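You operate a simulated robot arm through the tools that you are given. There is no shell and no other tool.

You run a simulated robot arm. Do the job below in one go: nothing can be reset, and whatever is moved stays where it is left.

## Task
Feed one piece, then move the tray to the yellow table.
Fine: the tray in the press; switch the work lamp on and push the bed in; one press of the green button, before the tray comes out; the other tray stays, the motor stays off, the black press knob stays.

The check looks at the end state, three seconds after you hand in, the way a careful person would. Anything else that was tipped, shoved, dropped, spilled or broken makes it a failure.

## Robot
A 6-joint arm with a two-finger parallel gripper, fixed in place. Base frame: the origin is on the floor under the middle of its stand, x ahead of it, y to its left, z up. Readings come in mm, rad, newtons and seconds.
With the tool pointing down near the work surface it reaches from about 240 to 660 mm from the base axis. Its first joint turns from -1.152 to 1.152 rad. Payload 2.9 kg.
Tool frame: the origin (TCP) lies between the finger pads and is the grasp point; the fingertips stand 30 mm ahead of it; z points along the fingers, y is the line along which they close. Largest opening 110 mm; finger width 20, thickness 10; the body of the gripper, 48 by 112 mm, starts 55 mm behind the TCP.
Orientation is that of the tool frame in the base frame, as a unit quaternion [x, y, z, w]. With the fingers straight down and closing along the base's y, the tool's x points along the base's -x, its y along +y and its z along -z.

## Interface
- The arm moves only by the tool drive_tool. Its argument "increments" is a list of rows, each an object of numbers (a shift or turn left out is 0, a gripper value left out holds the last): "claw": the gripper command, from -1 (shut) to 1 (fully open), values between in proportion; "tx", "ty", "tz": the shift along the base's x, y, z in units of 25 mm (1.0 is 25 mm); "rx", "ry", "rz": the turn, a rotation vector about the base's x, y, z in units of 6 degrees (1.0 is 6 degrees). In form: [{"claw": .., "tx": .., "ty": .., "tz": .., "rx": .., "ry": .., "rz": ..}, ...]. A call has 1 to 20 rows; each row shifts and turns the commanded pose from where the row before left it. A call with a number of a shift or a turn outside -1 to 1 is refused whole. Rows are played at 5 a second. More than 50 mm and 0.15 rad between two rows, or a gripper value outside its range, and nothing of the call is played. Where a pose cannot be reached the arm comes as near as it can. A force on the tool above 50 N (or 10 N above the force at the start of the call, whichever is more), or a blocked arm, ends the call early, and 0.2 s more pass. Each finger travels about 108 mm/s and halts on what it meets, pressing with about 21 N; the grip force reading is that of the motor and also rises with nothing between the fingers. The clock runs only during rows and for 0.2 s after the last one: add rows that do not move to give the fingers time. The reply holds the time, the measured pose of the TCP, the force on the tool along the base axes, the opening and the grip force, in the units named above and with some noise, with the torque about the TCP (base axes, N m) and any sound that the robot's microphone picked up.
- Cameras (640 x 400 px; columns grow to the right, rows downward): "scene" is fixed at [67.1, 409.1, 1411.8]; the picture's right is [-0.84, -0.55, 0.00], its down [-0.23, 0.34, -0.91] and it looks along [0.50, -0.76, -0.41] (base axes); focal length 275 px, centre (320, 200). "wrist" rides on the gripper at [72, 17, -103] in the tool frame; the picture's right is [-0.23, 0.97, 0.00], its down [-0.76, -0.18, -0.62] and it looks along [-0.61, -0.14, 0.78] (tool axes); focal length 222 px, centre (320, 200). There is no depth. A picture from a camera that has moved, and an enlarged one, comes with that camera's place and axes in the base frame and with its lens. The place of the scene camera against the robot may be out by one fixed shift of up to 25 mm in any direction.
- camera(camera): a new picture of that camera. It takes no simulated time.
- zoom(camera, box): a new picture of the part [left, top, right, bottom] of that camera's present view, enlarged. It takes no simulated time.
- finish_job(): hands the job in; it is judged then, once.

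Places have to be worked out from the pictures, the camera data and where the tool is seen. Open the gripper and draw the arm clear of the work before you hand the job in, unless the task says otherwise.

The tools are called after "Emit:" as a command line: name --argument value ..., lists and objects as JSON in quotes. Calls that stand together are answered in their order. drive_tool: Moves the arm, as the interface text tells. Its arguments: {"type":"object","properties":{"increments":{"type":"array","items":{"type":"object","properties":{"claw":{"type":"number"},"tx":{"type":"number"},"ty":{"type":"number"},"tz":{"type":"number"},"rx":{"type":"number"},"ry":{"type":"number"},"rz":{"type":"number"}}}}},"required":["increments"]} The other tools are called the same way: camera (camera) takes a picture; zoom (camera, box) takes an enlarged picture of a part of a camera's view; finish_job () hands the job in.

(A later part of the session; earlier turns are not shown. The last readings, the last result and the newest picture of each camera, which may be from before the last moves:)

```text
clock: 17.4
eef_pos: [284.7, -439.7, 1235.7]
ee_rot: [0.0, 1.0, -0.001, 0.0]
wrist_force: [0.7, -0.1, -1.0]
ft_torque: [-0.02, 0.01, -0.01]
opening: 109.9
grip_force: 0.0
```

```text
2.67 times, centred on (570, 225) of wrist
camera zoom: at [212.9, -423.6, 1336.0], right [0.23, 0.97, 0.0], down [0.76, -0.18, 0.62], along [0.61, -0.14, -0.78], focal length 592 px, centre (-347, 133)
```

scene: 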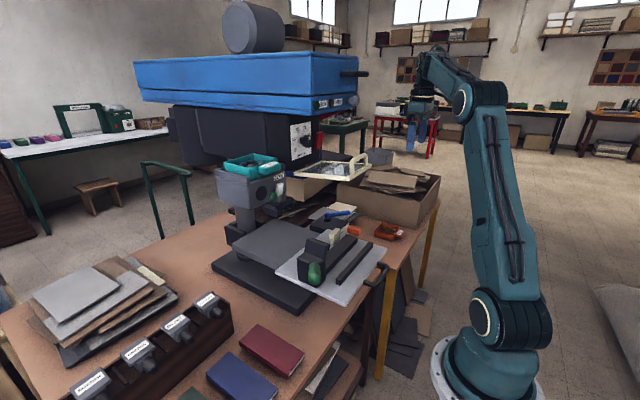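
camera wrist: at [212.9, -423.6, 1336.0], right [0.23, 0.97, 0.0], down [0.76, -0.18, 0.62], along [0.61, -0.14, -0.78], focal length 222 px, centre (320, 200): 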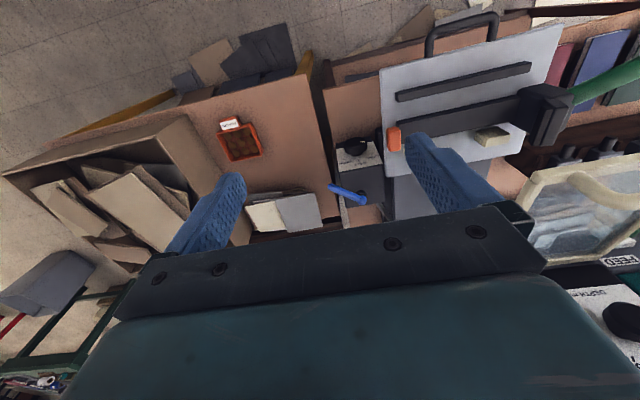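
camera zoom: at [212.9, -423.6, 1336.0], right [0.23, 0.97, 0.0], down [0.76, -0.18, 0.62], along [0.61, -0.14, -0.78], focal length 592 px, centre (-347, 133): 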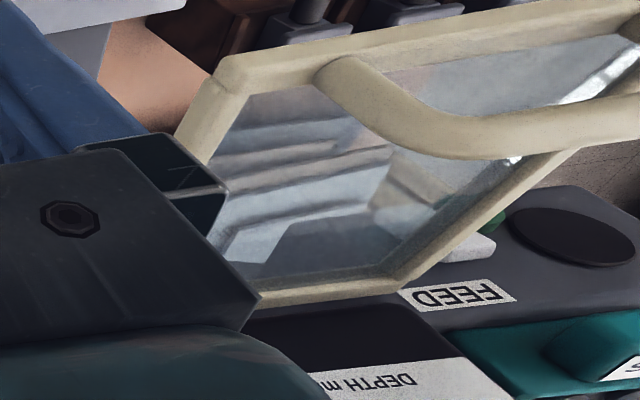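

The orange paddle belongs to the bed's bar, and a cable runs from the LOW/HALF/HIGH box toward the press. I move out to x≈350, yaw the tool +60° and tilt it, so the camera looks at the press's right side and under the head.

Emit:
drive_tool --increments '[{"tx": 1, "rz": 1}, {"tx": 1, "rz": 1}, {"tx": 0.6, "rz": 1}, {"rz": 1}, {"rz": 1}, {"rz": 1}, {"rz": 1}, {"rz": 1}, {"rz": 1}, {"rz": 1}, {}]'

Emit:
drive_tool --increments '[{"rx": 0.866, "ry": -0.5}, {"rx": 0.866, "ry": -0.5}, {"rx": 0.866, "ry": -0.5}, {"rx": 0.866, "ry": -0.5}, {"rx": 0.866, "ry": -0.5}, {}]'

Emit:
camera --camera "wrist"

Emit:
camera --camera "scene"

```text
clock: 19.8
eef_pos: [350.2, -439.3, 1232.9]
ee_rot: [-0.5, 0.866, 0.0, 0.0]
wrist_force: [1.0, 0.5, 0.1]
ft_torque: [-0.01, 0.02, -0.02]
opening: 110.0
grip_force: 0.1
```

```text
clock: 21.2
eef_pos: [323.9, -393.7, 1186.2]
ee_rot: [-0.489, 0.849, 0.099, 0.175]
wrist_force: [-0.3, -0.2, -0.2]
ft_torque: [0.0, 0.0, 0.03]
opening: 109.8
grip_force: 0.0
out of reach, approached as far as the arm can: row 2, 3, 4, 5
```

```text
taken
camera wrist: at [254.4, -479.4, 1252.2], right [-0.74, 0.67, 0.09], down [0.38, 0.3, 0.87], along [0.56, 0.68, -0.48], focal length 222 px, centre (320, 200)
```

wrist: 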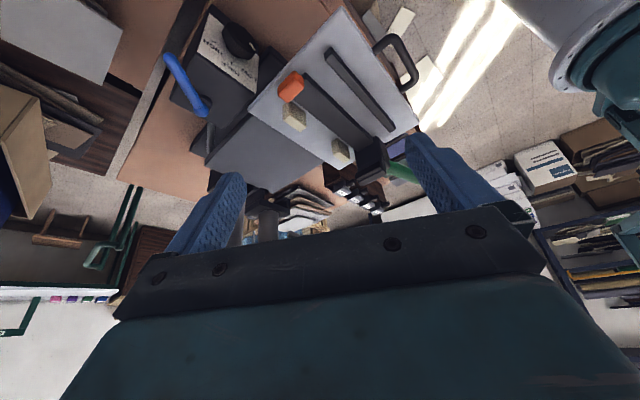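

```text
taken
```

scene: 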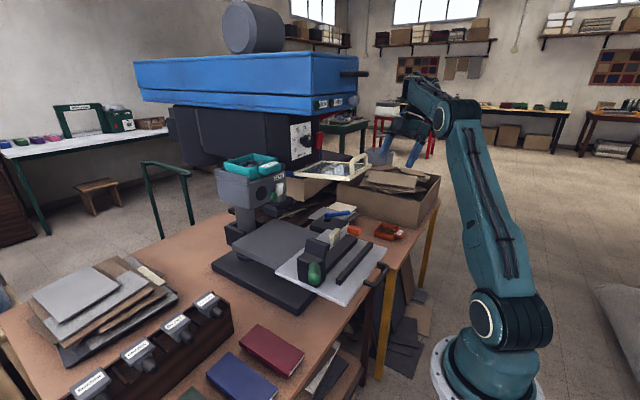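

I zoom in here: the control box with its knob and lever, and the area behind it.

Emit:
zoom --camera "wrist" --box '[130, 0, 430, 200]'

Emit:
zoom --camera "wrist" --box '[150, 0, 290, 140]'

Emit:
zoom --camera "wrist" --box '[220, 140, 420, 250]'

```text
2.00 times, centred on (280, 100) of wrist
camera zoom: at [254.4, -479.4, 1252.2], right [-0.74, 0.67, 0.09], down [0.38, 0.3, 0.87], along [0.56, 0.68, -0.48], focal length 444 px, centre (400, 400)
```

zoom: 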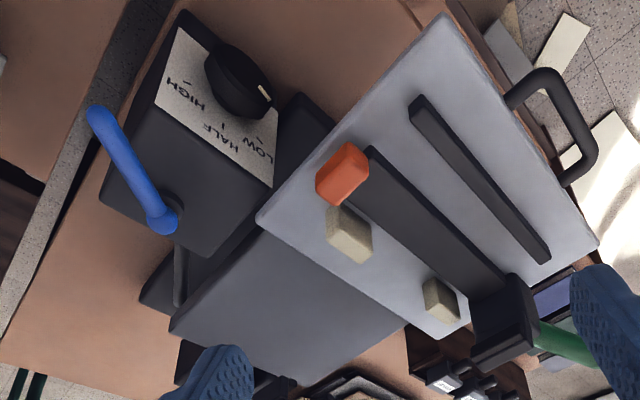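

```text
2.86 times, centred on (220, 70) of wrist
camera zoom: at [254.4, -479.4, 1252.2], right [-0.74, 0.67, 0.09], down [0.38, 0.3, 0.87], along [0.56, 0.68, -0.48], focal length 635 px, centre (606, 571)
```

zoom: 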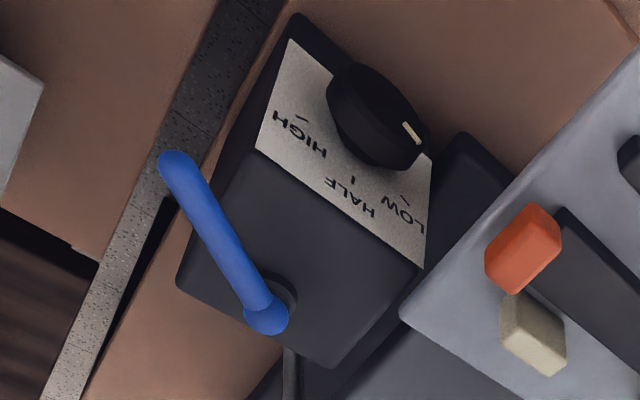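

```text
3.20 times, centred on (320, 195) of wrist
camera zoom: at [254.4, -479.4, 1252.2], right [-0.74, 0.67, 0.09], down [0.38, 0.3, 0.87], along [0.56, 0.68, -0.48], focal length 711 px, centre (320, 216)
```

zoom: 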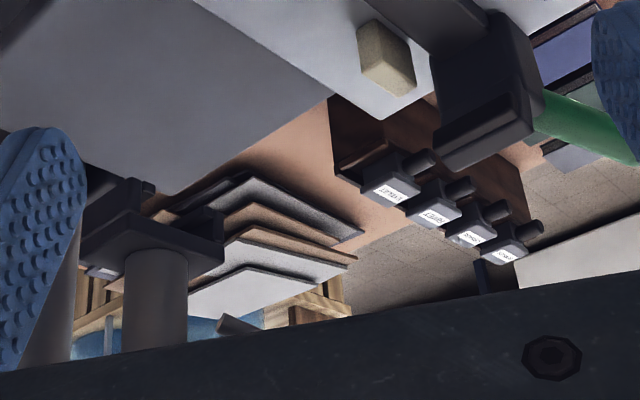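

The cable from the box leads to the press base. Triangulating the red patch under the head puts it near (573, -412, 1285), possibly a lamp on an arm. I undo this tilt and part of the yaw, and rise, to look at it directly.

Emit:
drive_tool --increments '[{"rx": -0.866, "ry": 0.5, "tz": 1}, {"rx": -0.866, "ry": 0.5, "tz": 1}, {"rx": -0.866, "ry": 0.5, "tz": 1}, {"rx": -0.75, "ry": 0.433}, {"rz": -1, "ty": -1}, {"rz": -1, "ty": -0.84}, {"rz": -1}, {"rz": -1}, {"rz": -1}, {"rz": -1}, {"rz": -1}, {"rz": -0.5}, {"tx": 1}, {"tx": 1}, {"tx": 1}, {}]'

Emit:
camera --camera "wrist"

```text
clock: 24.6
eef_pos: [380.6, -419.1, 1240.9]
ee_rot: [-0.13, 0.991, -0.003, 0.002]
wrist_force: [-0.3, 0.1, 0.3]
ft_torque: [-0.02, 0.01, -0.04]
opening: 109.7
grip_force: 0.0
out of reach, approached as far as the arm can: row 13, 14, 15
```

```text
taken
camera wrist: at [305.8, -422.0, 1342.8], right [-0.03, 1.0, -0.01], down [0.78, 0.03, 0.63], along [0.63, 0.02, -0.78], focal length 222 px, centre (320, 200)
```

wrist: 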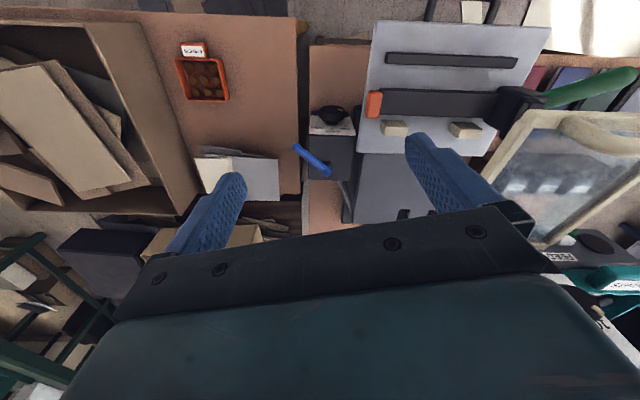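

I tilt the tool forward in the yaw-15° direction to raise the camera's line of sight toward the head's right side.

Emit:
drive_tool --increments '[{"rx": 0.259, "ry": -0.966}, {"rx": 0.259, "ry": -0.966}, {"rx": 0.259, "ry": -0.966}, {"rx": 0.259, "ry": -0.966}, {"rx": 0.259, "ry": -0.966}, {"rx": 0.259, "ry": -0.966}, {"rx": 0.259, "ry": -0.966}, {}]'

Emit:
camera --camera "wrist"

Emit:
camera --camera "scene"

```text
clock: 26.4
eef_pos: [391.2, -408.2, 1238.0]
ee_rot: [-0.12, 0.96, 0.012, 0.254]
wrist_force: [-0.5, 0.9, 0.2]
ft_torque: [-0.04, 0.01, -0.01]
opening: 110.0
grip_force: 0.1
out of reach, approached as far as the arm can: row 5, 6, 7
```

```text
taken
camera wrist: at [276.0, -417.8, 1292.0], right [-0.04, 1.0, 0.08], down [0.38, -0.06, 0.92], along [0.92, 0.07, -0.38], focal length 222 px, centre (320, 200)
```

wrist: 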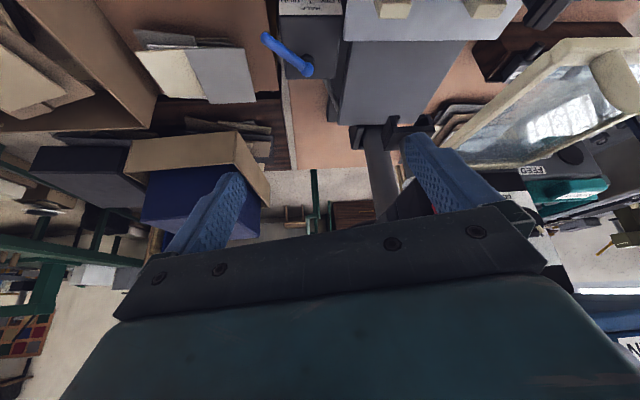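

```text
taken
```

scene: 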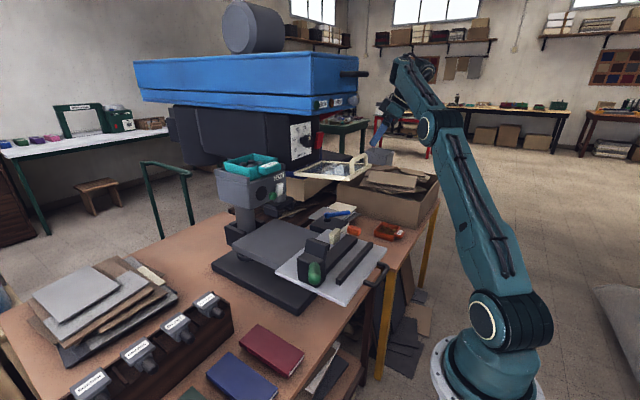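

A bit of red shows by the right finger in the wrist view. I zoom there.

Emit:
zoom --camera "wrist" --box '[340, 110, 480, 240]'

Emit:
zoom --camera "wrist" --box '[460, 130, 640, 370]'

```text
3.08 times, centred on (410, 175) of wrist
camera zoom: at [276.0, -417.8, 1292.0], right [-0.04, 1.0, 0.08], down [0.38, -0.06, 0.92], along [0.92, 0.07, -0.38], focal length 684 px, centre (43, 277)
```

zoom: 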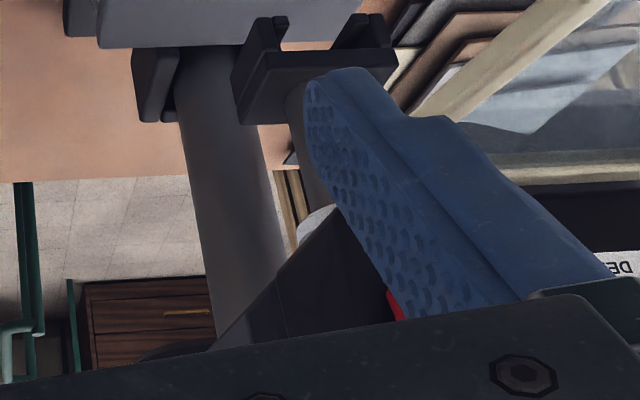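

```text
1.67 times, centred on (550, 250) of wrist
camera zoom: at [276.0, -417.8, 1292.0], right [-0.04, 1.0, 0.08], down [0.38, -0.06, 0.92], along [0.92, 0.07, -0.38], focal length 370 px, centre (-63, 117)
```

zoom: 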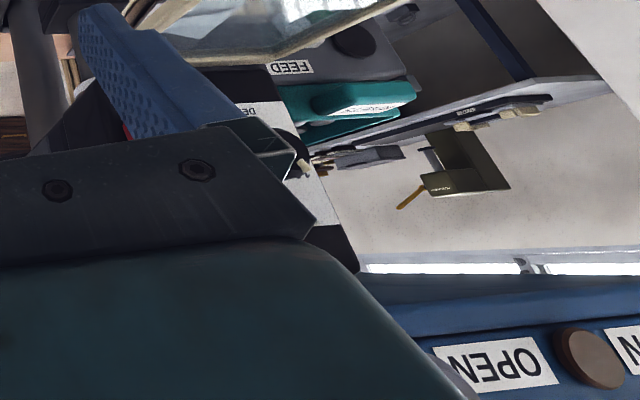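

That red is just the paddle on the press front. I zoom the scene camera hard on the red patch under the head and on the head's side.

Emit:
zoom --camera "scene" --box '[310, 95, 370, 132]'

Emit:
zoom --camera "scene" --box '[240, 170, 320, 220]'

Emit:
zoom --camera "scene" --box '[140, 90, 240, 180]'

```text
10.67 times, centred on (340, 114) of scene
camera zoom: at [67.1, 409.1, 1411.8], right [-0.84, -0.55, 0.0], down [-0.23, 0.34, -0.91], along [0.5, -0.76, -0.41], focal length 2934 px, centre (107, 1123)
```

zoom: 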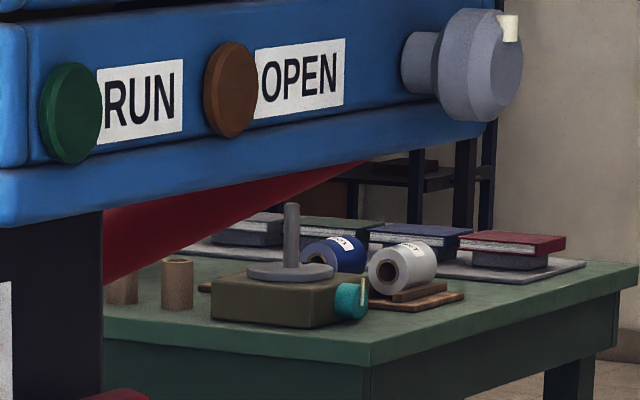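

```text
8.00 times, centred on (280, 195) of scene
camera zoom: at [67.1, 409.1, 1411.8], right [-0.84, -0.55, 0.0], down [-0.23, 0.34, -0.91], along [0.5, -0.76, -0.41], focal length 2201 px, centre (640, 240)
```

zoom: 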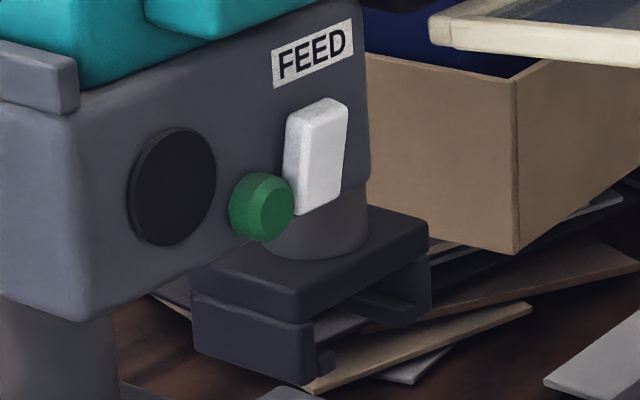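

```text
4.44 times, centred on (190, 135) of scene
camera zoom: at [67.1, 409.1, 1411.8], right [-0.84, -0.55, 0.0], down [-0.23, 0.34, -0.91], along [0.5, -0.76, -0.41], focal length 1223 px, centre (898, 489)
```

zoom: 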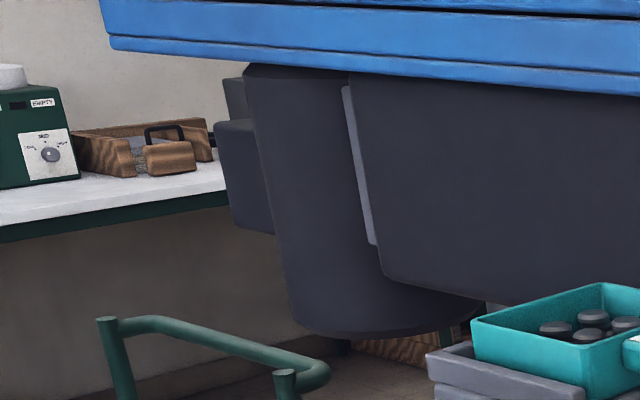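

The red part is a large fixed cover behind the press, not a lamp. I zoom on the cable from the box and the ram area in the current wrist view.

Emit:
zoom --camera "wrist" --box '[240, 0, 440, 150]'

Emit:
zoom --camera "wrist" --box '[440, 30, 640, 230]'

Emit:
zoom --camera "wrist" --box '[0, 120, 330, 330]'

```text
2.67 times, centred on (340, 75) of wrist
camera zoom: at [276.0, -417.8, 1292.0], right [-0.04, 1.0, 0.08], down [0.38, -0.06, 0.92], along [0.92, 0.07, -0.38], focal length 592 px, centre (267, 533)
```

zoom: 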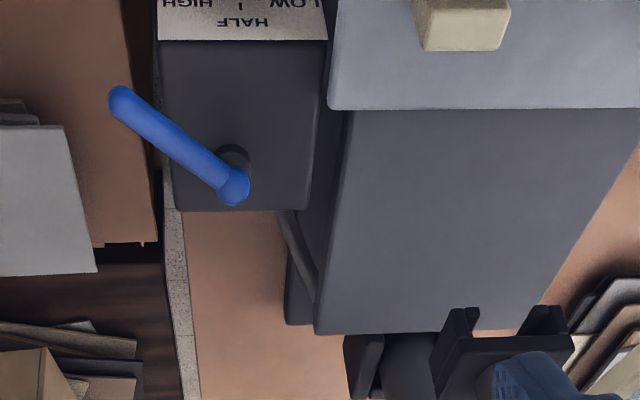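

```text
2.00 times, centred on (540, 130) of wrist
camera zoom: at [276.0, -417.8, 1292.0], right [-0.04, 1.0, 0.08], down [0.38, -0.06, 0.92], along [0.92, 0.07, -0.38], focal length 444 px, centre (-120, 340)
```

zoom: 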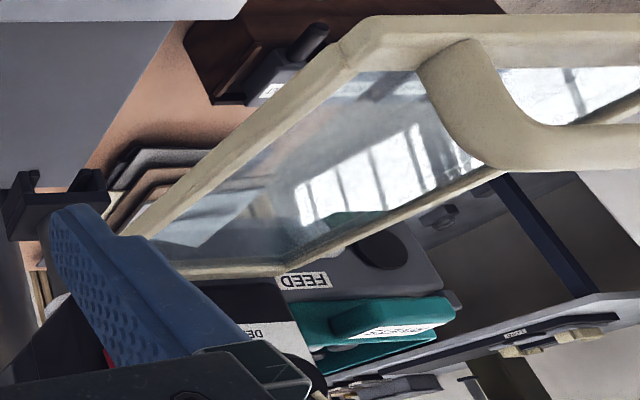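

```text
1.90 times, centred on (165, 225) of wrist
camera zoom: at [276.0, -417.8, 1292.0], right [-0.04, 1.0, 0.08], down [0.38, -0.06, 0.92], along [0.92, 0.07, -0.38], focal length 423 px, centre (615, 152)
```

zoom: 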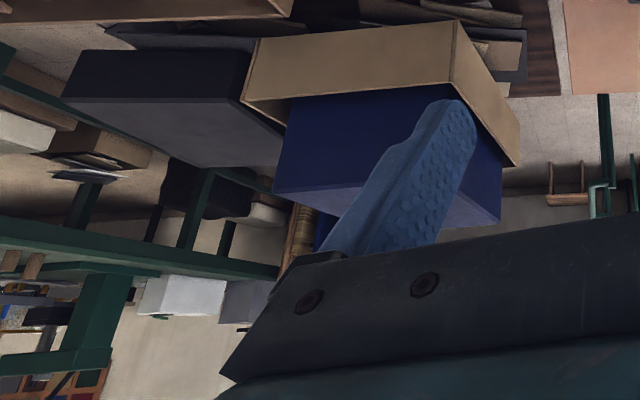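

The box's pipe goes into the bed base, so that box isn't a lamp supply. I return to the front (y≈-40) where the arm can tilt more, to see the underside of the head and the rear of the press front.

Emit:
drive_tool --increments '[{"rx": -0.259, "ry": 0.966, "tx": -0.8}, {"rx": -0.259, "ry": 0.966, "tx": -0.8}, {"rx": -0.259, "ry": 0.966, "tx": -0.8}, {"rx": -0.259, "ry": 0.966, "tx": -0.8}, {"rx": -0.235, "ry": 0.87, "tx": -0.8}, {"rz": -1}, {"rz": -1}, {"rz": -0.5}, {"ty": 1}, {"ty": 1}, {"ty": 1}, {"ty": 1}, {"ty": 1}, {"ty": 1}, {"ty": 1}, {"ty": 1}, {}]'

```text
clock: 30.0
eef_pos: [301.7, -212.7, 1249.6]
ee_rot: [0.001, 1.0, -0.02, -0.001]
wrist_force: [-0.6, -0.4, -0.4]
ft_torque: [0.02, -0.01, -0.03]
opening: 110.2
grip_force: 0.0
out of reach, approached as far as the arm can: row 5, 15, 16
```

The arm stopped slightly early at (302, -213, 1250). I continue toward +y in smaller steps.

Emit:
drive_tool --increments '[{"tx": -0.6}, {"ty": 0.9}, {"ty": 0.9}, {"ty": 0.9}, {"ty": 0.9}, {"ty": 0.9}, {"ty": 0.9}, {"ty": 0.9}, {}]'

```text
clock: 32.0
eef_pos: [287.4, -54.3, 1261.1]
ee_rot: [0.001, 1.0, -0.02, 0.0]
wrist_force: [0.3, -0.2, 0.1]
ft_torque: [0.0, 0.03, -0.03]
opening: 110.0
grip_force: 0.1
out of reach, approached as far as the arm can: row 1, 3, 6
```

Residual roll is about -2.3°, so I correct it, then go forward to x≈390, z≈1150 with 30° tilt, yaw -30°, and continue tilting to about 60°.

Emit:
drive_tool --increments '[{"rx": 0.38, "ty": 0.5}, {"tx": 0.8, "ry": -1}, {"tx": 0.8, "ry": -1, "tz": -0.5}, {"tx": 0.8, "ry": -1, "tz": -1}, {"tx": 0.8, "ry": -1, "tz": -1}, {"tx": 0.8, "ry": -1, "tz": -1}, {"tz": -0.8, "rz": -1}, {"rz": -1}, {"rz": -1}, {"rz": -1}, {"rz": -1}, {}]'

Emit:
drive_tool --increments '[{"rx": -0.5, "ry": -0.866}, {"rx": -0.5, "ry": -0.866}, {"rx": -0.5, "ry": -0.866}, {"rx": -0.5, "ry": -0.866}, {"rx": -0.5, "ry": -0.866}, {}]'

Emit:
camera --camera "wrist"

Emit:
camera --camera "scene"

```text
clock: 34.6
eef_pos: [387.1, -36.0, 1182.6]
ee_rot: [0.251, 0.942, -0.041, 0.217]
wrist_force: [0.8, -0.2, -0.3]
ft_torque: [0.0, 0.0, 0.03]
opening: 110.0
grip_force: 0.1
out of reach, approached as far as the arm can: row 1, 2, 3
```

```text
clock: 36.0
eef_pos: [387.4, -35.3, 1183.1]
ee_rot: [0.222, 0.856, -0.106, 0.455]
wrist_force: [0.3, -0.6, 0.7]
ft_torque: [-0.04, -0.01, 0.03]
opening: 110.2
grip_force: 0.0
```

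```text
taken
camera wrist: at [284.8, 38.9, 1180.7], right [0.58, 0.79, 0.21], down [-0.17, -0.13, 0.98], along [0.8, -0.6, 0.06], focal length 222 px, centre (320, 200)
```

wrist: 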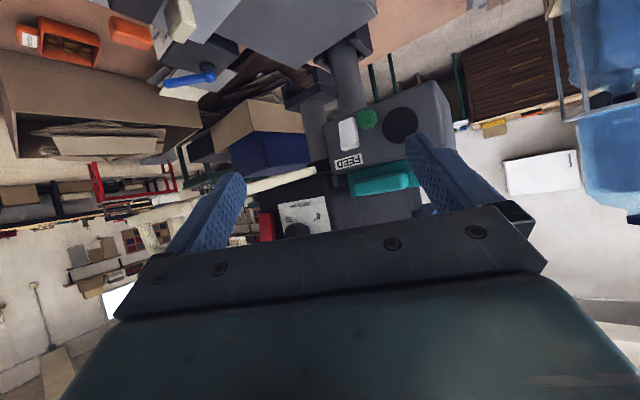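

```text
taken
```

scene: 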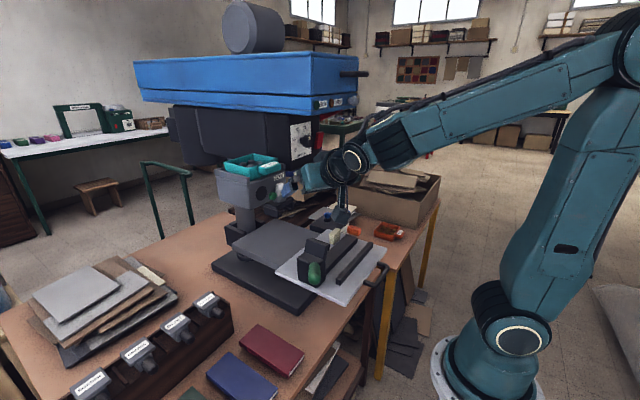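

Tilt works here: the camera now looks slightly upward. I zoom and then tilt a bit more.

Emit:
zoom --camera "wrist" --box '[230, 60, 470, 250]'

Emit:
drive_tool --increments '[{"rx": -0.5, "ry": -0.866}, {"rx": -0.5, "ry": -0.866}, {"rx": -0.5, "ry": -0.866}, {"rx": -0.5, "ry": -0.866}, {}]'

Emit:
camera --camera "wrist"

```text
2.11 times, centred on (350, 155) of wrist
camera zoom: at [284.8, 38.9, 1180.7], right [0.58, 0.79, 0.21], down [-0.17, -0.13, 0.98], along [0.8, -0.6, 0.06], focal length 468 px, centre (257, 295)
```

zoom: 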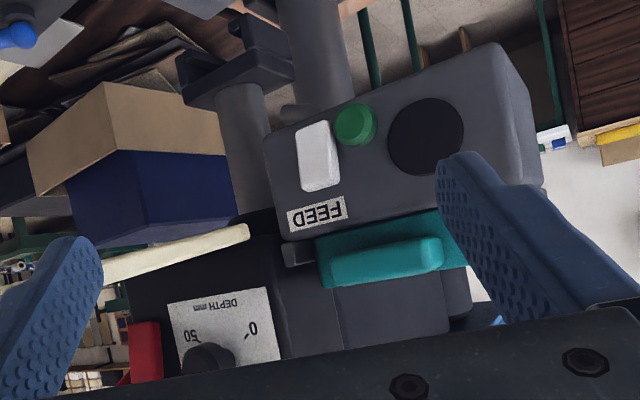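

```text
clock: 37.2
eef_pos: [387.0, -35.7, 1182.1]
ee_rot: [0.19, 0.744, -0.152, 0.622]
wrist_force: [0.1, -0.1, 0.4]
ft_torque: [0.02, 0.03, 0.01]
opening: 109.8
grip_force: 0.0
```

```text
taken
camera wrist: at [294.5, 32.7, 1129.4], right [0.49, 0.84, 0.23], down [-0.51, 0.06, 0.86], along [0.7, -0.54, 0.46], focal length 222 px, centre (320, 200)
```

wrist: 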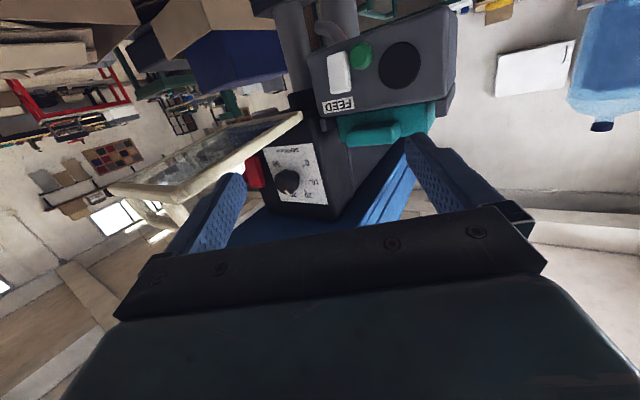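

Now the underside of the blue head is visible. I zoom on it and on the FEED box and ram.

Emit:
zoom --camera "wrist" --box '[210, 120, 450, 250]'

Emit:
zoom --camera "wrist" --box '[260, 0, 480, 150]'

Emit:
zoom --camera "wrist" --box '[100, 80, 320, 240]'

```text
2.67 times, centred on (330, 185) of wrist
camera zoom: at [294.5, 32.7, 1129.4], right [0.49, 0.84, 0.23], down [-0.51, 0.06, 0.86], along [0.7, -0.54, 0.46], focal length 592 px, centre (293, 240)
```

zoom: 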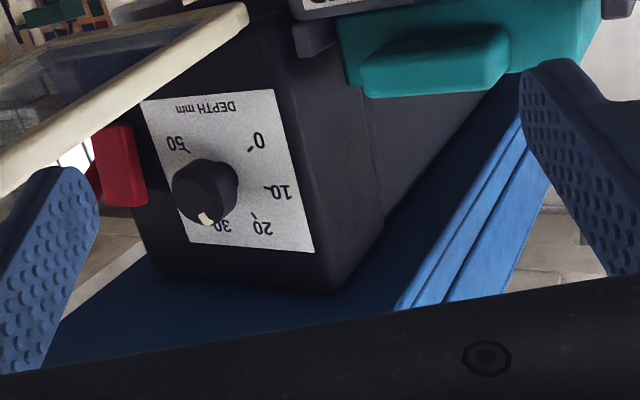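

```text
2.67 times, centred on (370, 75) of wrist
camera zoom: at [294.5, 32.7, 1129.4], right [0.49, 0.84, 0.23], down [-0.51, 0.06, 0.86], along [0.7, -0.54, 0.46], focal length 592 px, centre (187, 533)
```

zoom: 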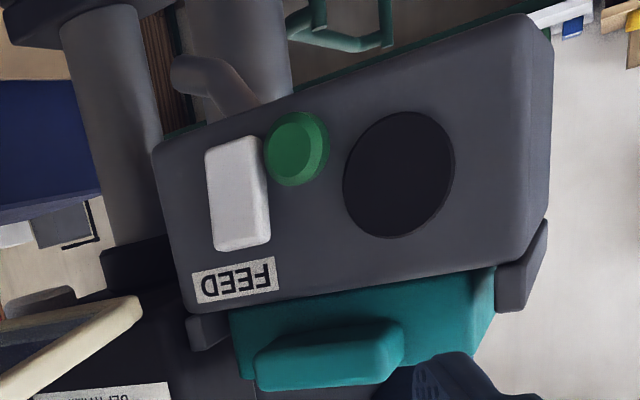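

```text
2.50 times, centred on (210, 160) of wrist
camera zoom: at [294.5, 32.7, 1129.4], right [0.49, 0.84, 0.23], down [-0.51, 0.06, 0.86], along [0.7, -0.54, 0.46], focal length 555 px, centre (595, 300)
```

zoom: 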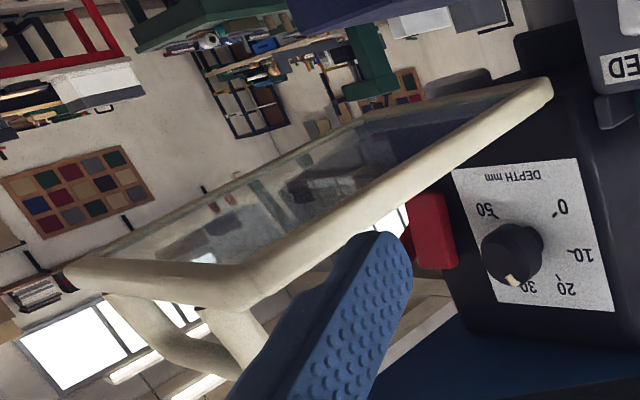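

No lamp on the underside here. I lower 75 mm and ease the tilt slightly to look under the press body and behind the ram.

Emit:
drive_tool --increments '[{"tz": -1}, {"tz": -1}, {"tz": -1, "rx": 0.5, "ry": 0.866}, {"rx": 0.5, "ry": 0.866}, {}]'

Emit:
camera --camera "wrist"

Emit:
zoom --camera "wrist" --box '[180, 60, 480, 245]'

```text
clock: 38.4
eef_pos: [400.4, -32.9, 1114.1]
ee_rot: [0.208, 0.805, -0.13, 0.541]
wrist_force: [0.5, -0.3, 0.3]
ft_torque: [0.02, -0.02, 0.0]
opening: 109.8
grip_force: 0.1
out of reach, approached as far as the arm can: row 1, 2
```

```text
taken
camera wrist: at [300.3, 40.4, 1086.8], right [0.54, 0.81, 0.23], down [-0.34, -0.03, 0.94], along [0.77, -0.58, 0.26], focal length 222 px, centre (320, 200)
```

wrist: 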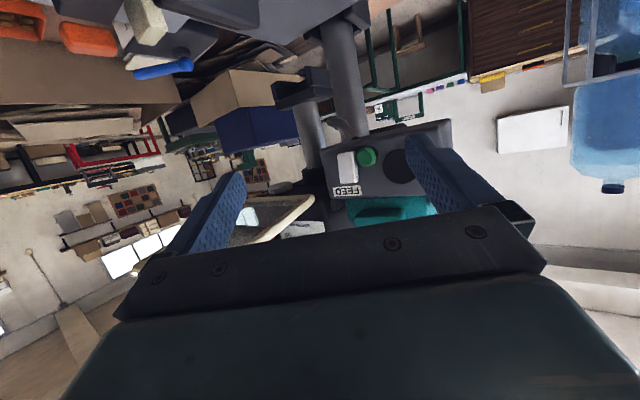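

```text
2.13 times, centred on (330, 152) of wrist
camera zoom: at [300.3, 40.4, 1086.8], right [0.54, 0.81, 0.23], down [-0.34, -0.03, 0.94], along [0.77, -0.58, 0.26], focal length 474 px, centre (299, 301)
```

zoom: 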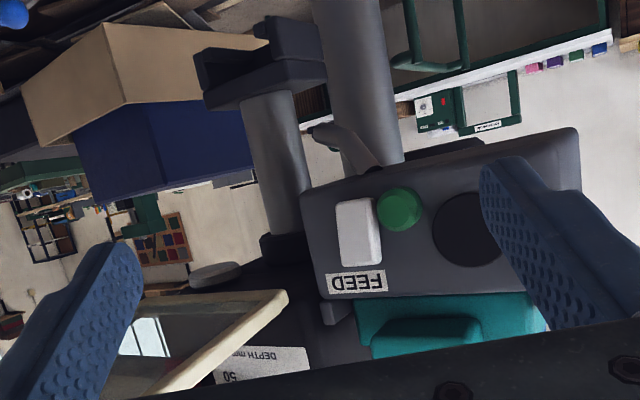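

There is a grey disc under the press body left of the ram, possibly the work lamp lens. I zoom further on it.

Emit:
zoom --camera "wrist" --box '[240, 160, 340, 235]'

Emit:
zoom --camera "wrist" --box '[310, 80, 400, 140]'

```text
5.33 times, centred on (290, 198) of wrist
camera zoom: at [300.3, 40.4, 1086.8], right [0.54, 0.81, 0.23], down [-0.34, -0.03, 0.94], along [0.77, -0.58, 0.26], focal length 1185 px, centre (480, 213)
```

zoom: 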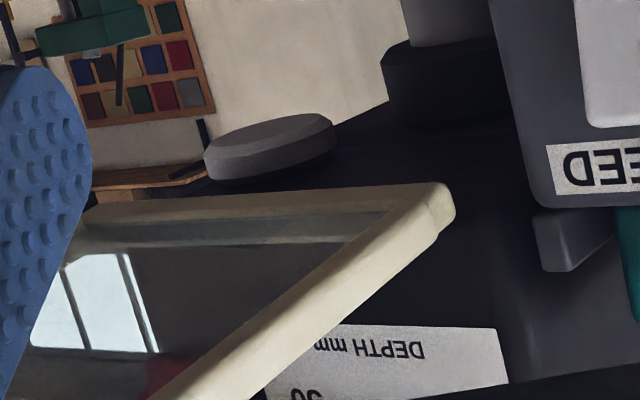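

```text
6.67 times, centred on (355, 110) of wrist
camera zoom: at [300.3, 40.4, 1086.8], right [0.54, 0.81, 0.23], down [-0.34, -0.03, 0.94], along [0.77, -0.58, 0.26], focal length 1481 px, centre (87, 800)
```

zoom: 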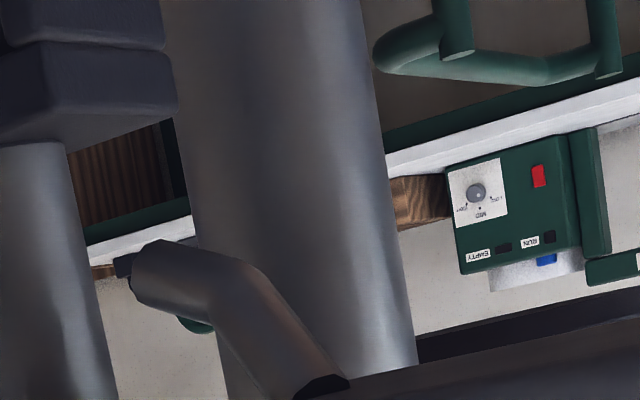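

The lens under the press body is the work lamp (unlit). Both the white and red paddles lean outward at the top (same "off" state). Red sits beside the press controls with the RUN lamp (motor), so white is my pick for the lamp, and I'll verify by watching the lens. I close the fingers and reorient to yaw -18°, nearly horizontal, well short of the panel.

Emit:
drive_tool --increments '[{"claw": -1, "rz": 0.9}, {"rz": 0.93, "tz": 0.7}, {"rx": -0.309, "ry": -0.951, "tz": 0.7}, {"rx": -0.309, "ry": -0.951, "ty": -0.8}, {"rx": -0.207, "ry": -0.637, "ty": -0.8, "tx": 0.6}, {"tx": 0.6}, {}, {}]'

Emit:
camera --camera "wrist"

Emit:
zoom --camera "scene" --box '[220, 140, 380, 240]'

```text
clock: 40.2
eef_pos: [441.5, -73.1, 1155.8]
ee_rot: [0.116, 0.736, -0.096, 0.66]
wrist_force: [0.8, 0.4, -0.2]
ft_torque: [-0.01, 0.01, 0.01]
opening: 0.0
grip_force: 20.8
out of reach, approached as far as the arm can: row 4
```

```text
taken
camera wrist: at [340.4, -24.6, 1094.6], right [0.31, 0.92, 0.24], down [-0.57, -0.02, 0.82], along [0.76, -0.39, 0.52], focal length 222 px, centre (320, 200)
```

wrist: 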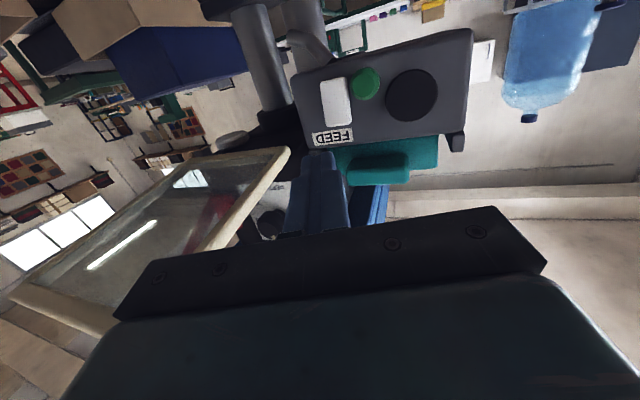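

```text
4.00 times, centred on (300, 190) of scene
camera zoom: at [67.1, 409.1, 1411.8], right [-0.84, -0.55, 0.0], down [-0.23, 0.34, -0.91], along [0.5, -0.76, -0.41], focal length 1100 px, centre (400, 240)
```

zoom: 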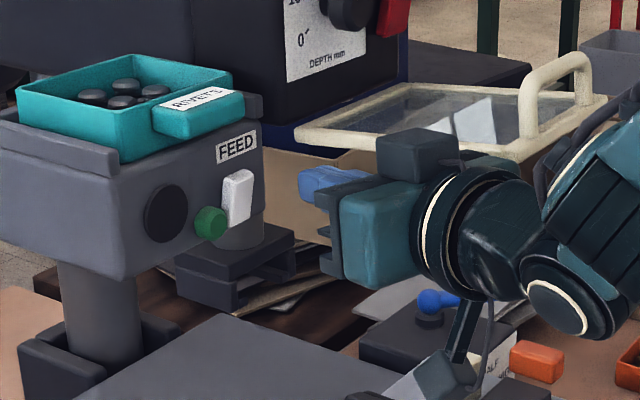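

The fingers are closed, with the tip at about (470, -82, 1153). I zoom for the exact paddle and button geometry before touching.

Emit:
zoom --camera "wrist" --box '[270, 30, 480, 200]'

Emit:
zoom --camera "wrist" --box '[310, 55, 390, 105]'

Emit:
zoom --camera "scene" --box '[260, 170, 320, 210]'

Emit:
zoom --camera "wrist" --box '[190, 110, 330, 240]'

```text
2.35 times, centred on (375, 115) of wrist
camera zoom: at [340.4, -24.6, 1094.6], right [0.31, 0.92, 0.24], down [-0.57, -0.02, 0.82], along [0.76, -0.39, 0.52], focal length 523 px, centre (191, 400)
```

zoom: 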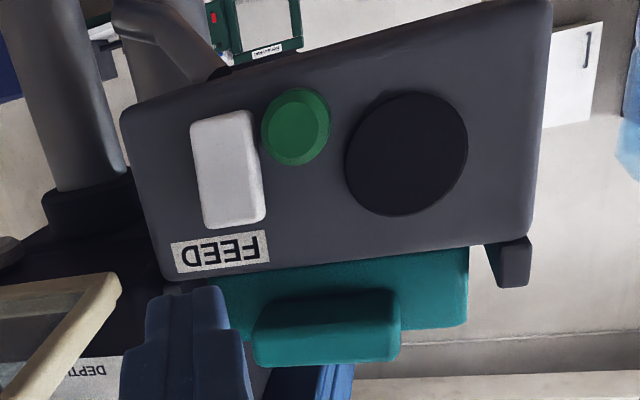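

```text
8.00 times, centred on (350, 80) of wrist
camera zoom: at [340.4, -24.6, 1094.6], right [0.31, 0.92, 0.24], down [-0.57, -0.02, 0.82], along [0.76, -0.39, 0.52], focal length 1777 px, centre (80, 1160)
```

zoom: 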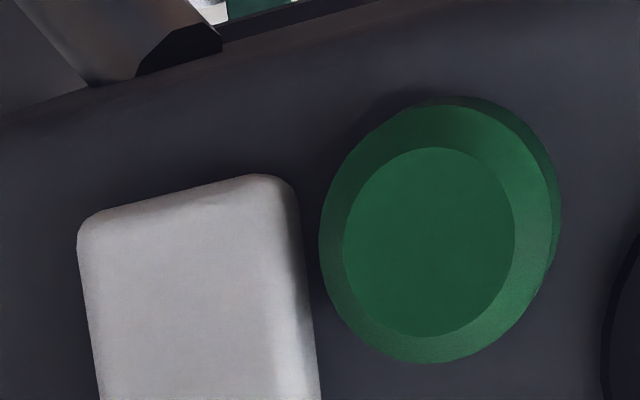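

```text
10.00 times, centred on (290, 190) of scene
camera zoom: at [67.1, 409.1, 1411.8], right [-0.84, -0.55, 0.0], down [-0.23, 0.34, -0.91], along [0.5, -0.76, -0.41], focal length 2751 px, centre (620, 300)
```

zoom: 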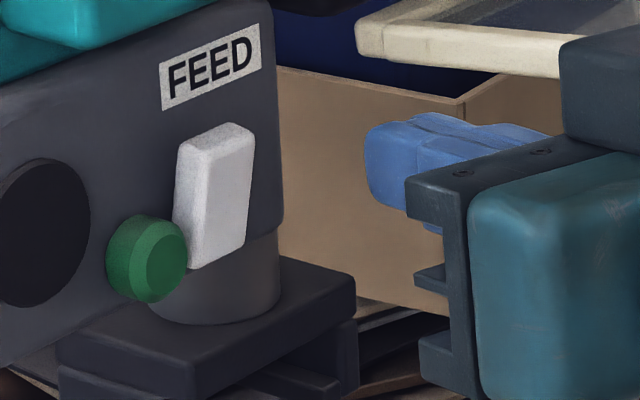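

```text
3.08 times, centred on (260, 175) of wrist
camera zoom: at [340.4, -24.6, 1094.6], right [0.31, 0.92, 0.24], down [-0.57, -0.02, 0.82], along [0.76, -0.39, 0.52], focal length 684 px, centre (505, 277)
```

zoom: 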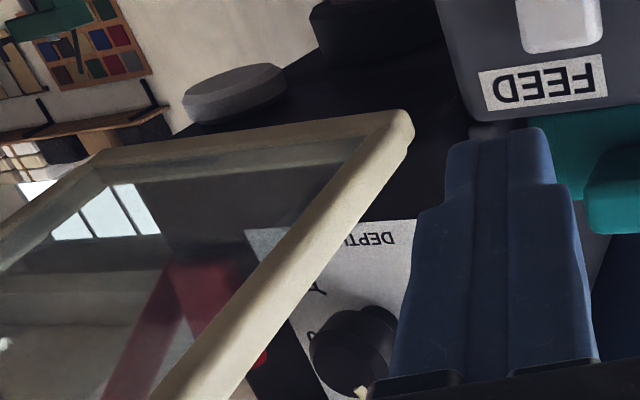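

White paddle spans about y -89..-68, z 1109..1141, with its top leaning out; the green button is at (517, -55, 1116). I lower the tip to z≈1140 and advance 25 mm toward the paddle top, short of contact.

Emit:
drive_tool --increments '[{"tz": -0.52, "claw": -1}, {"tx": 0.5}, {"tx": 0.5}, {}]'

Emit:
zoom --camera "scene" --box '[260, 170, 320, 210]'

Emit:
zoom --camera "wrist" --box '[270, 30, 480, 200]'

```text
clock: 41.2
eef_pos: [465.5, -73.7, 1143.6]
ee_rot: [0.115, 0.736, -0.095, 0.66]
wrist_force: [-0.3, -0.7, 0.0]
ft_torque: [-0.03, 0.0, -0.01]
opening: 0.0
grip_force: 21.0
```

```text
10.00 times, centred on (290, 190) of scene
camera zoom: at [67.1, 409.1, 1411.8], right [-0.84, -0.55, 0.0], down [-0.23, 0.34, -0.91], along [0.5, -0.76, -0.41], focal length 2751 px, centre (620, 300)
```

zoom: 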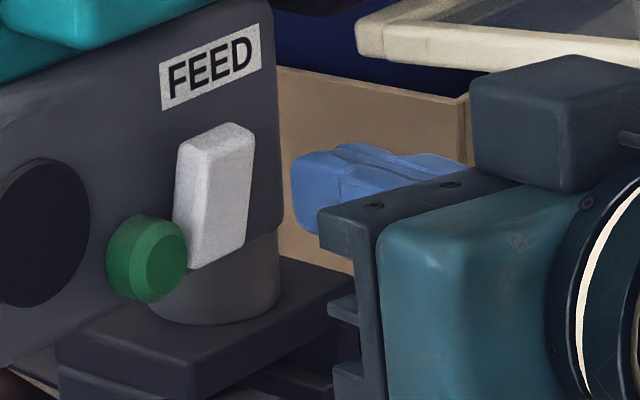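

```text
2.35 times, centred on (375, 115) of wrist
camera zoom: at [364.9, -24.7, 1081.6], right [0.31, 0.92, 0.24], down [-0.57, -0.02, 0.82], along [0.76, -0.39, 0.52], focal length 523 px, centre (191, 400)
```

zoom: 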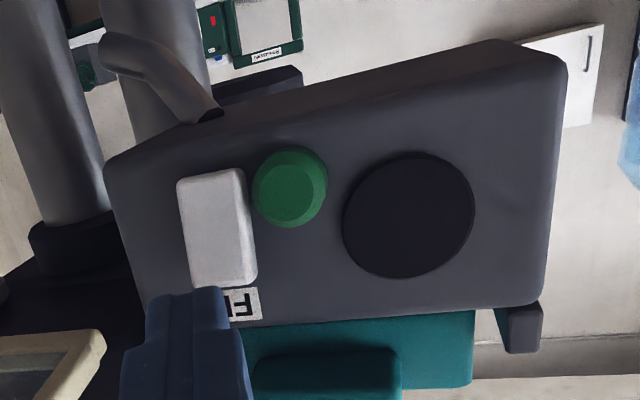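

Tip at about (494, -83, 1140.5), which both cameras put on the upper half of the white paddle. I advance 12 mm, then in 2–3 mm steps, watching force and sound.

Emit:
drive_tool --increments '[{"tx": 0.25}, {"tx": 0.25}, {}]'

Emit:
drive_tool --increments '[{"tx": 0.12}, {"tx": 0.12}, {}]'

```text
clock: 42.0
eef_pos: [476.5, -73.0, 1142.4]
ee_rot: [0.114, 0.737, -0.095, 0.66]
wrist_force: [0.1, -0.1, 0.4]
ft_torque: [0.02, 0.03, 0.02]
opening: 0.0
grip_force: 21.1
```

```text
clock: 42.8
eef_pos: [483.2, -73.3, 1143.7]
ee_rot: [0.114, 0.736, -0.095, 0.66]
wrist_force: [0.2, 0.5, 0.0]
ft_torque: [0.02, -0.03, -0.01]
opening: 0.2
grip_force: 21.0
```

No contact yet with the tip at about x=512. I keep stepping in 3 mm increments.

Emit:
drive_tool --increments '[{"tx": 0.12}, {}]'

Emit:
zoom --camera "scene" --box '[260, 170, 320, 210]'

Emit:
zoom --camera "wrist" --box '[270, 30, 480, 200]'

```text
clock: 43.4
eef_pos: [486.7, -73.4, 1143.8]
ee_rot: [0.114, 0.736, -0.094, 0.661]
wrist_force: [-0.2, -0.1, 0.3]
ft_torque: [-0.01, 0.01, 0.02]
opening: 0.0
grip_force: 21.1
```

```text
10.00 times, centred on (290, 190) of scene
camera zoom: at [67.1, 409.1, 1411.8], right [-0.84, -0.55, 0.0], down [-0.23, 0.34, -0.91], along [0.5, -0.76, -0.41], focal length 2751 px, centre (620, 300)
```

zoom: 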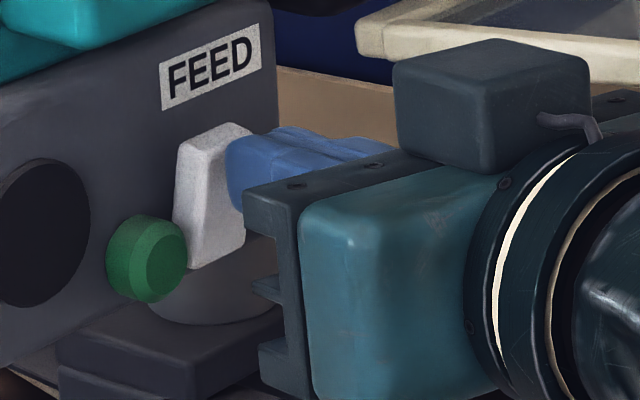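

```text
2.35 times, centred on (375, 115) of wrist
camera zoom: at [386.1, -24.3, 1081.7], right [0.31, 0.92, 0.24], down [-0.57, -0.02, 0.82], along [0.76, -0.39, 0.52], focal length 523 px, centre (191, 400)
```

zoom: 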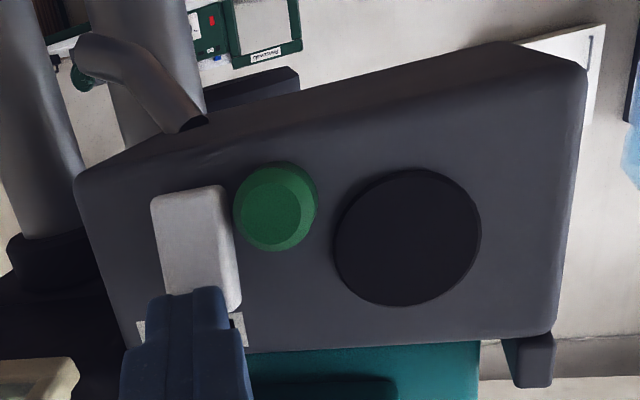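

The fingertip now overlaps the upper half of the white paddle in both views, with no force yet. I continue in 2.5 mm steps.

Emit:
drive_tool --increments '[{"tx": 0.1}, {}]'

Emit:
drive_tool --increments '[{"tx": 0.1}, {}]'

Emit:
zoom --camera "scene" --box '[260, 170, 320, 210]'

```text
clock: 44.0
eef_pos: [489.2, -72.3, 1142.4]
ee_rot: [0.114, 0.736, -0.094, 0.66]
wrist_force: [0.6, 0.4, 1.2]
ft_torque: [-0.03, 0.01, 0.02]
opening: 0.1
grip_force: 21.0
```

```text
clock: 44.6
eef_pos: [491.2, -72.8, 1144.6]
ee_rot: [0.114, 0.735, -0.095, 0.661]
wrist_force: [-4.5, 0.6, 5.3]
ft_torque: [-0.02, -0.18, 0.04]
opening: 0.0
grip_force: 20.9
```

```text
10.00 times, centred on (290, 190) of scene
camera zoom: at [66.9, 409.1, 1411.8], right [-0.84, -0.55, 0.0], down [-0.23, 0.34, -0.91], along [0.5, -0.76, -0.41], focal length 2751 px, centre (620, 300)
```

zoom: 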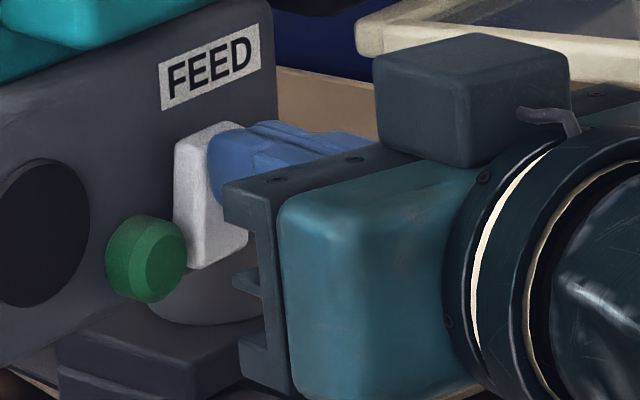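

Contact, but the upward force (+5 N in z) means the tip is riding on the paddle's top edge. I back off 5 mm, lower 8 mm, and push again at z≈1132.

Emit:
drive_tool --increments '[{"tx": -0.25}, {"tz": -0.34}, {}]'

Emit:
drive_tool --increments '[{"tx": 0.1}, {}]'

Emit:
drive_tool --increments '[{"tx": 0.1}, {}]'

```text
clock: 45.4
eef_pos: [486.3, -71.5, 1134.0]
ee_rot: [0.115, 0.736, -0.095, 0.66]
wrist_force: [0.2, 0.5, -0.5]
ft_torque: [-0.01, 0.01, -0.01]
opening: 0.0
grip_force: 20.8
```

```text
clock: 46.0
eef_pos: [488.2, -73.1, 1133.8]
ee_rot: [0.115, 0.736, -0.094, 0.66]
wrist_force: [-0.1, 0.6, 0.8]
ft_torque: [-0.02, -0.01, 0.03]
opening: 0.0
grip_force: 20.9
```

```text
clock: 46.6
eef_pos: [491.2, -72.4, 1133.3]
ee_rot: [0.115, 0.736, -0.095, 0.66]
wrist_force: [-0.6, -0.6, -0.2]
ft_torque: [0.02, -0.02, -0.02]
opening: 0.0
grip_force: 21.3
```

No contact yet at this height. I continue in small steps.

Emit:
drive_tool --increments '[{"tx": 0.1}, {}]'

Emit:
drive_tool --increments '[{"tx": 0.1}, {}]'

Emit:
zoom --camera "scene" --box '[260, 170, 320, 210]'

Emit:
zoom --camera "wrist" --box '[270, 30, 480, 200]'

```text
clock: 47.2
eef_pos: [492.3, -73.7, 1133.2]
ee_rot: [0.115, 0.736, -0.095, 0.66]
wrist_force: [-0.6, 0.3, 1.2]
ft_torque: [0.02, -0.01, -0.02]
opening: 0.0
grip_force: 21.6
heard: click
```

```text
clock: 47.8
eef_pos: [493.7, -72.9, 1133.7]
ee_rot: [0.114, 0.736, -0.095, 0.66]
wrist_force: [-22.6, 4.2, 3.8]
ft_torque: [0.01, -0.05, 0.13]
opening: 0.0
grip_force: 20.9
```

```text
10.00 times, centred on (290, 190) of scene
camera zoom: at [66.3, 409.3, 1411.8], right [-0.84, -0.55, 0.0], down [-0.22, 0.34, -0.91], along [0.5, -0.76, -0.41], focal length 2751 px, centre (620, 300)
```

zoom: 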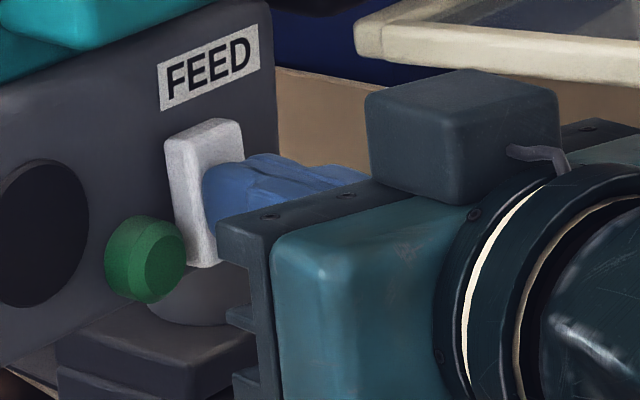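

```text
2.35 times, centred on (375, 115) of wrist
camera zoom: at [393.8, -24.2, 1072.7], right [0.31, 0.92, 0.24], down [-0.57, -0.02, 0.82], along [0.76, -0.39, 0.52], focal length 523 px, centre (191, 400)
```

zoom: 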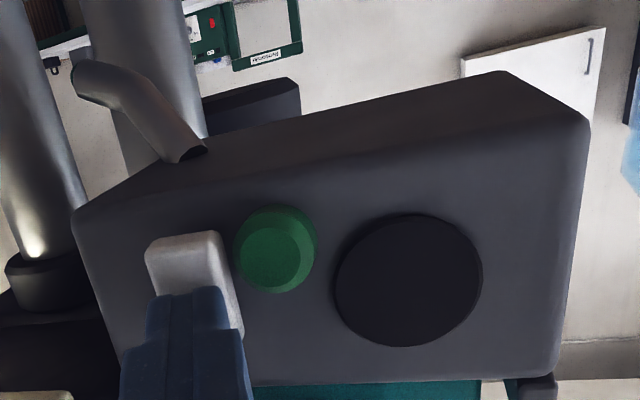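

A click was heard, the paddle flipped, and a bright highlight appears on the ram, so the work lamp seems to be lit. I back off 40 mm and check.

Emit:
drive_tool --increments '[{"tx": -0.5}, {"tx": -0.8}, {"tx": -0.6}, {}]'

Emit:
zoom --camera "wrist" --box '[200, 30, 480, 230]'

Emit:
camera --camera "scene"

Emit:
zoom --camera "scene" --box '[210, 80, 410, 300]'

```text
clock: 48.8
eef_pos: [446.5, -71.0, 1135.0]
ee_rot: [0.115, 0.736, -0.095, 0.66]
wrist_force: [0.9, 0.0, 0.6]
ft_torque: [-0.01, 0.01, 0.01]
opening: 0.2
grip_force: 21.2
```

```text
2.00 times, centred on (340, 130) of wrist
camera zoom: at [345.6, -23.3, 1073.2], right [0.31, 0.92, 0.24], down [-0.57, -0.02, 0.82], along [0.76, -0.39, 0.52], focal length 444 px, centre (280, 340)
```

zoom: 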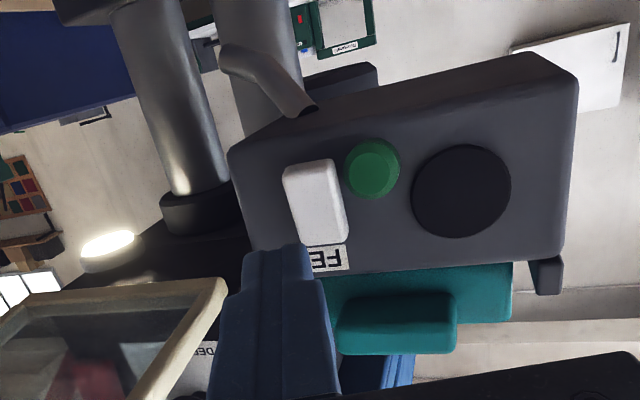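

```text
taken
```

scene: 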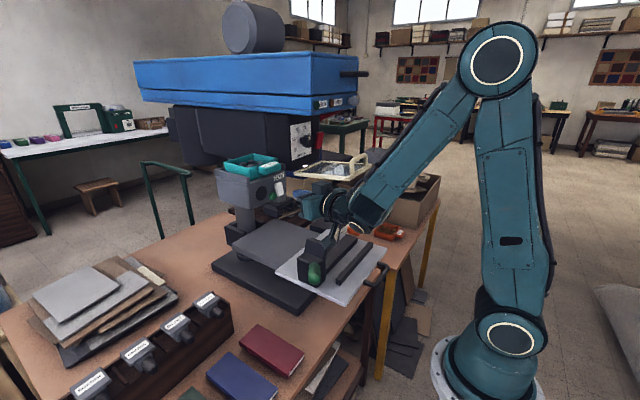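

```text
1.82 times, centred on (310, 190) of scene
camera zoom: at [67.1, 409.1, 1411.8], right [-0.84, -0.55, 0.0], down [-0.23, 0.34, -0.91], along [0.5, -0.76, -0.41], focal length 500 px, centre (338, 218)
```

zoom: 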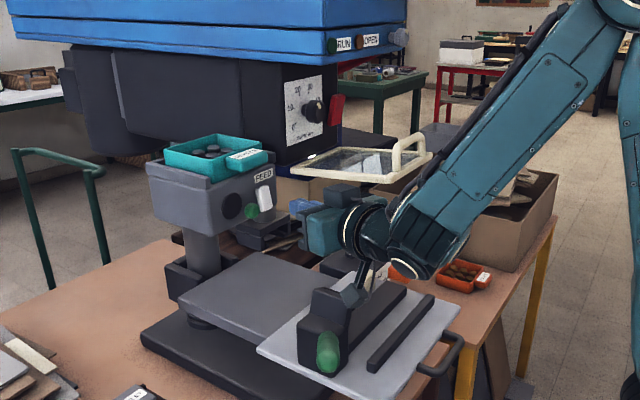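

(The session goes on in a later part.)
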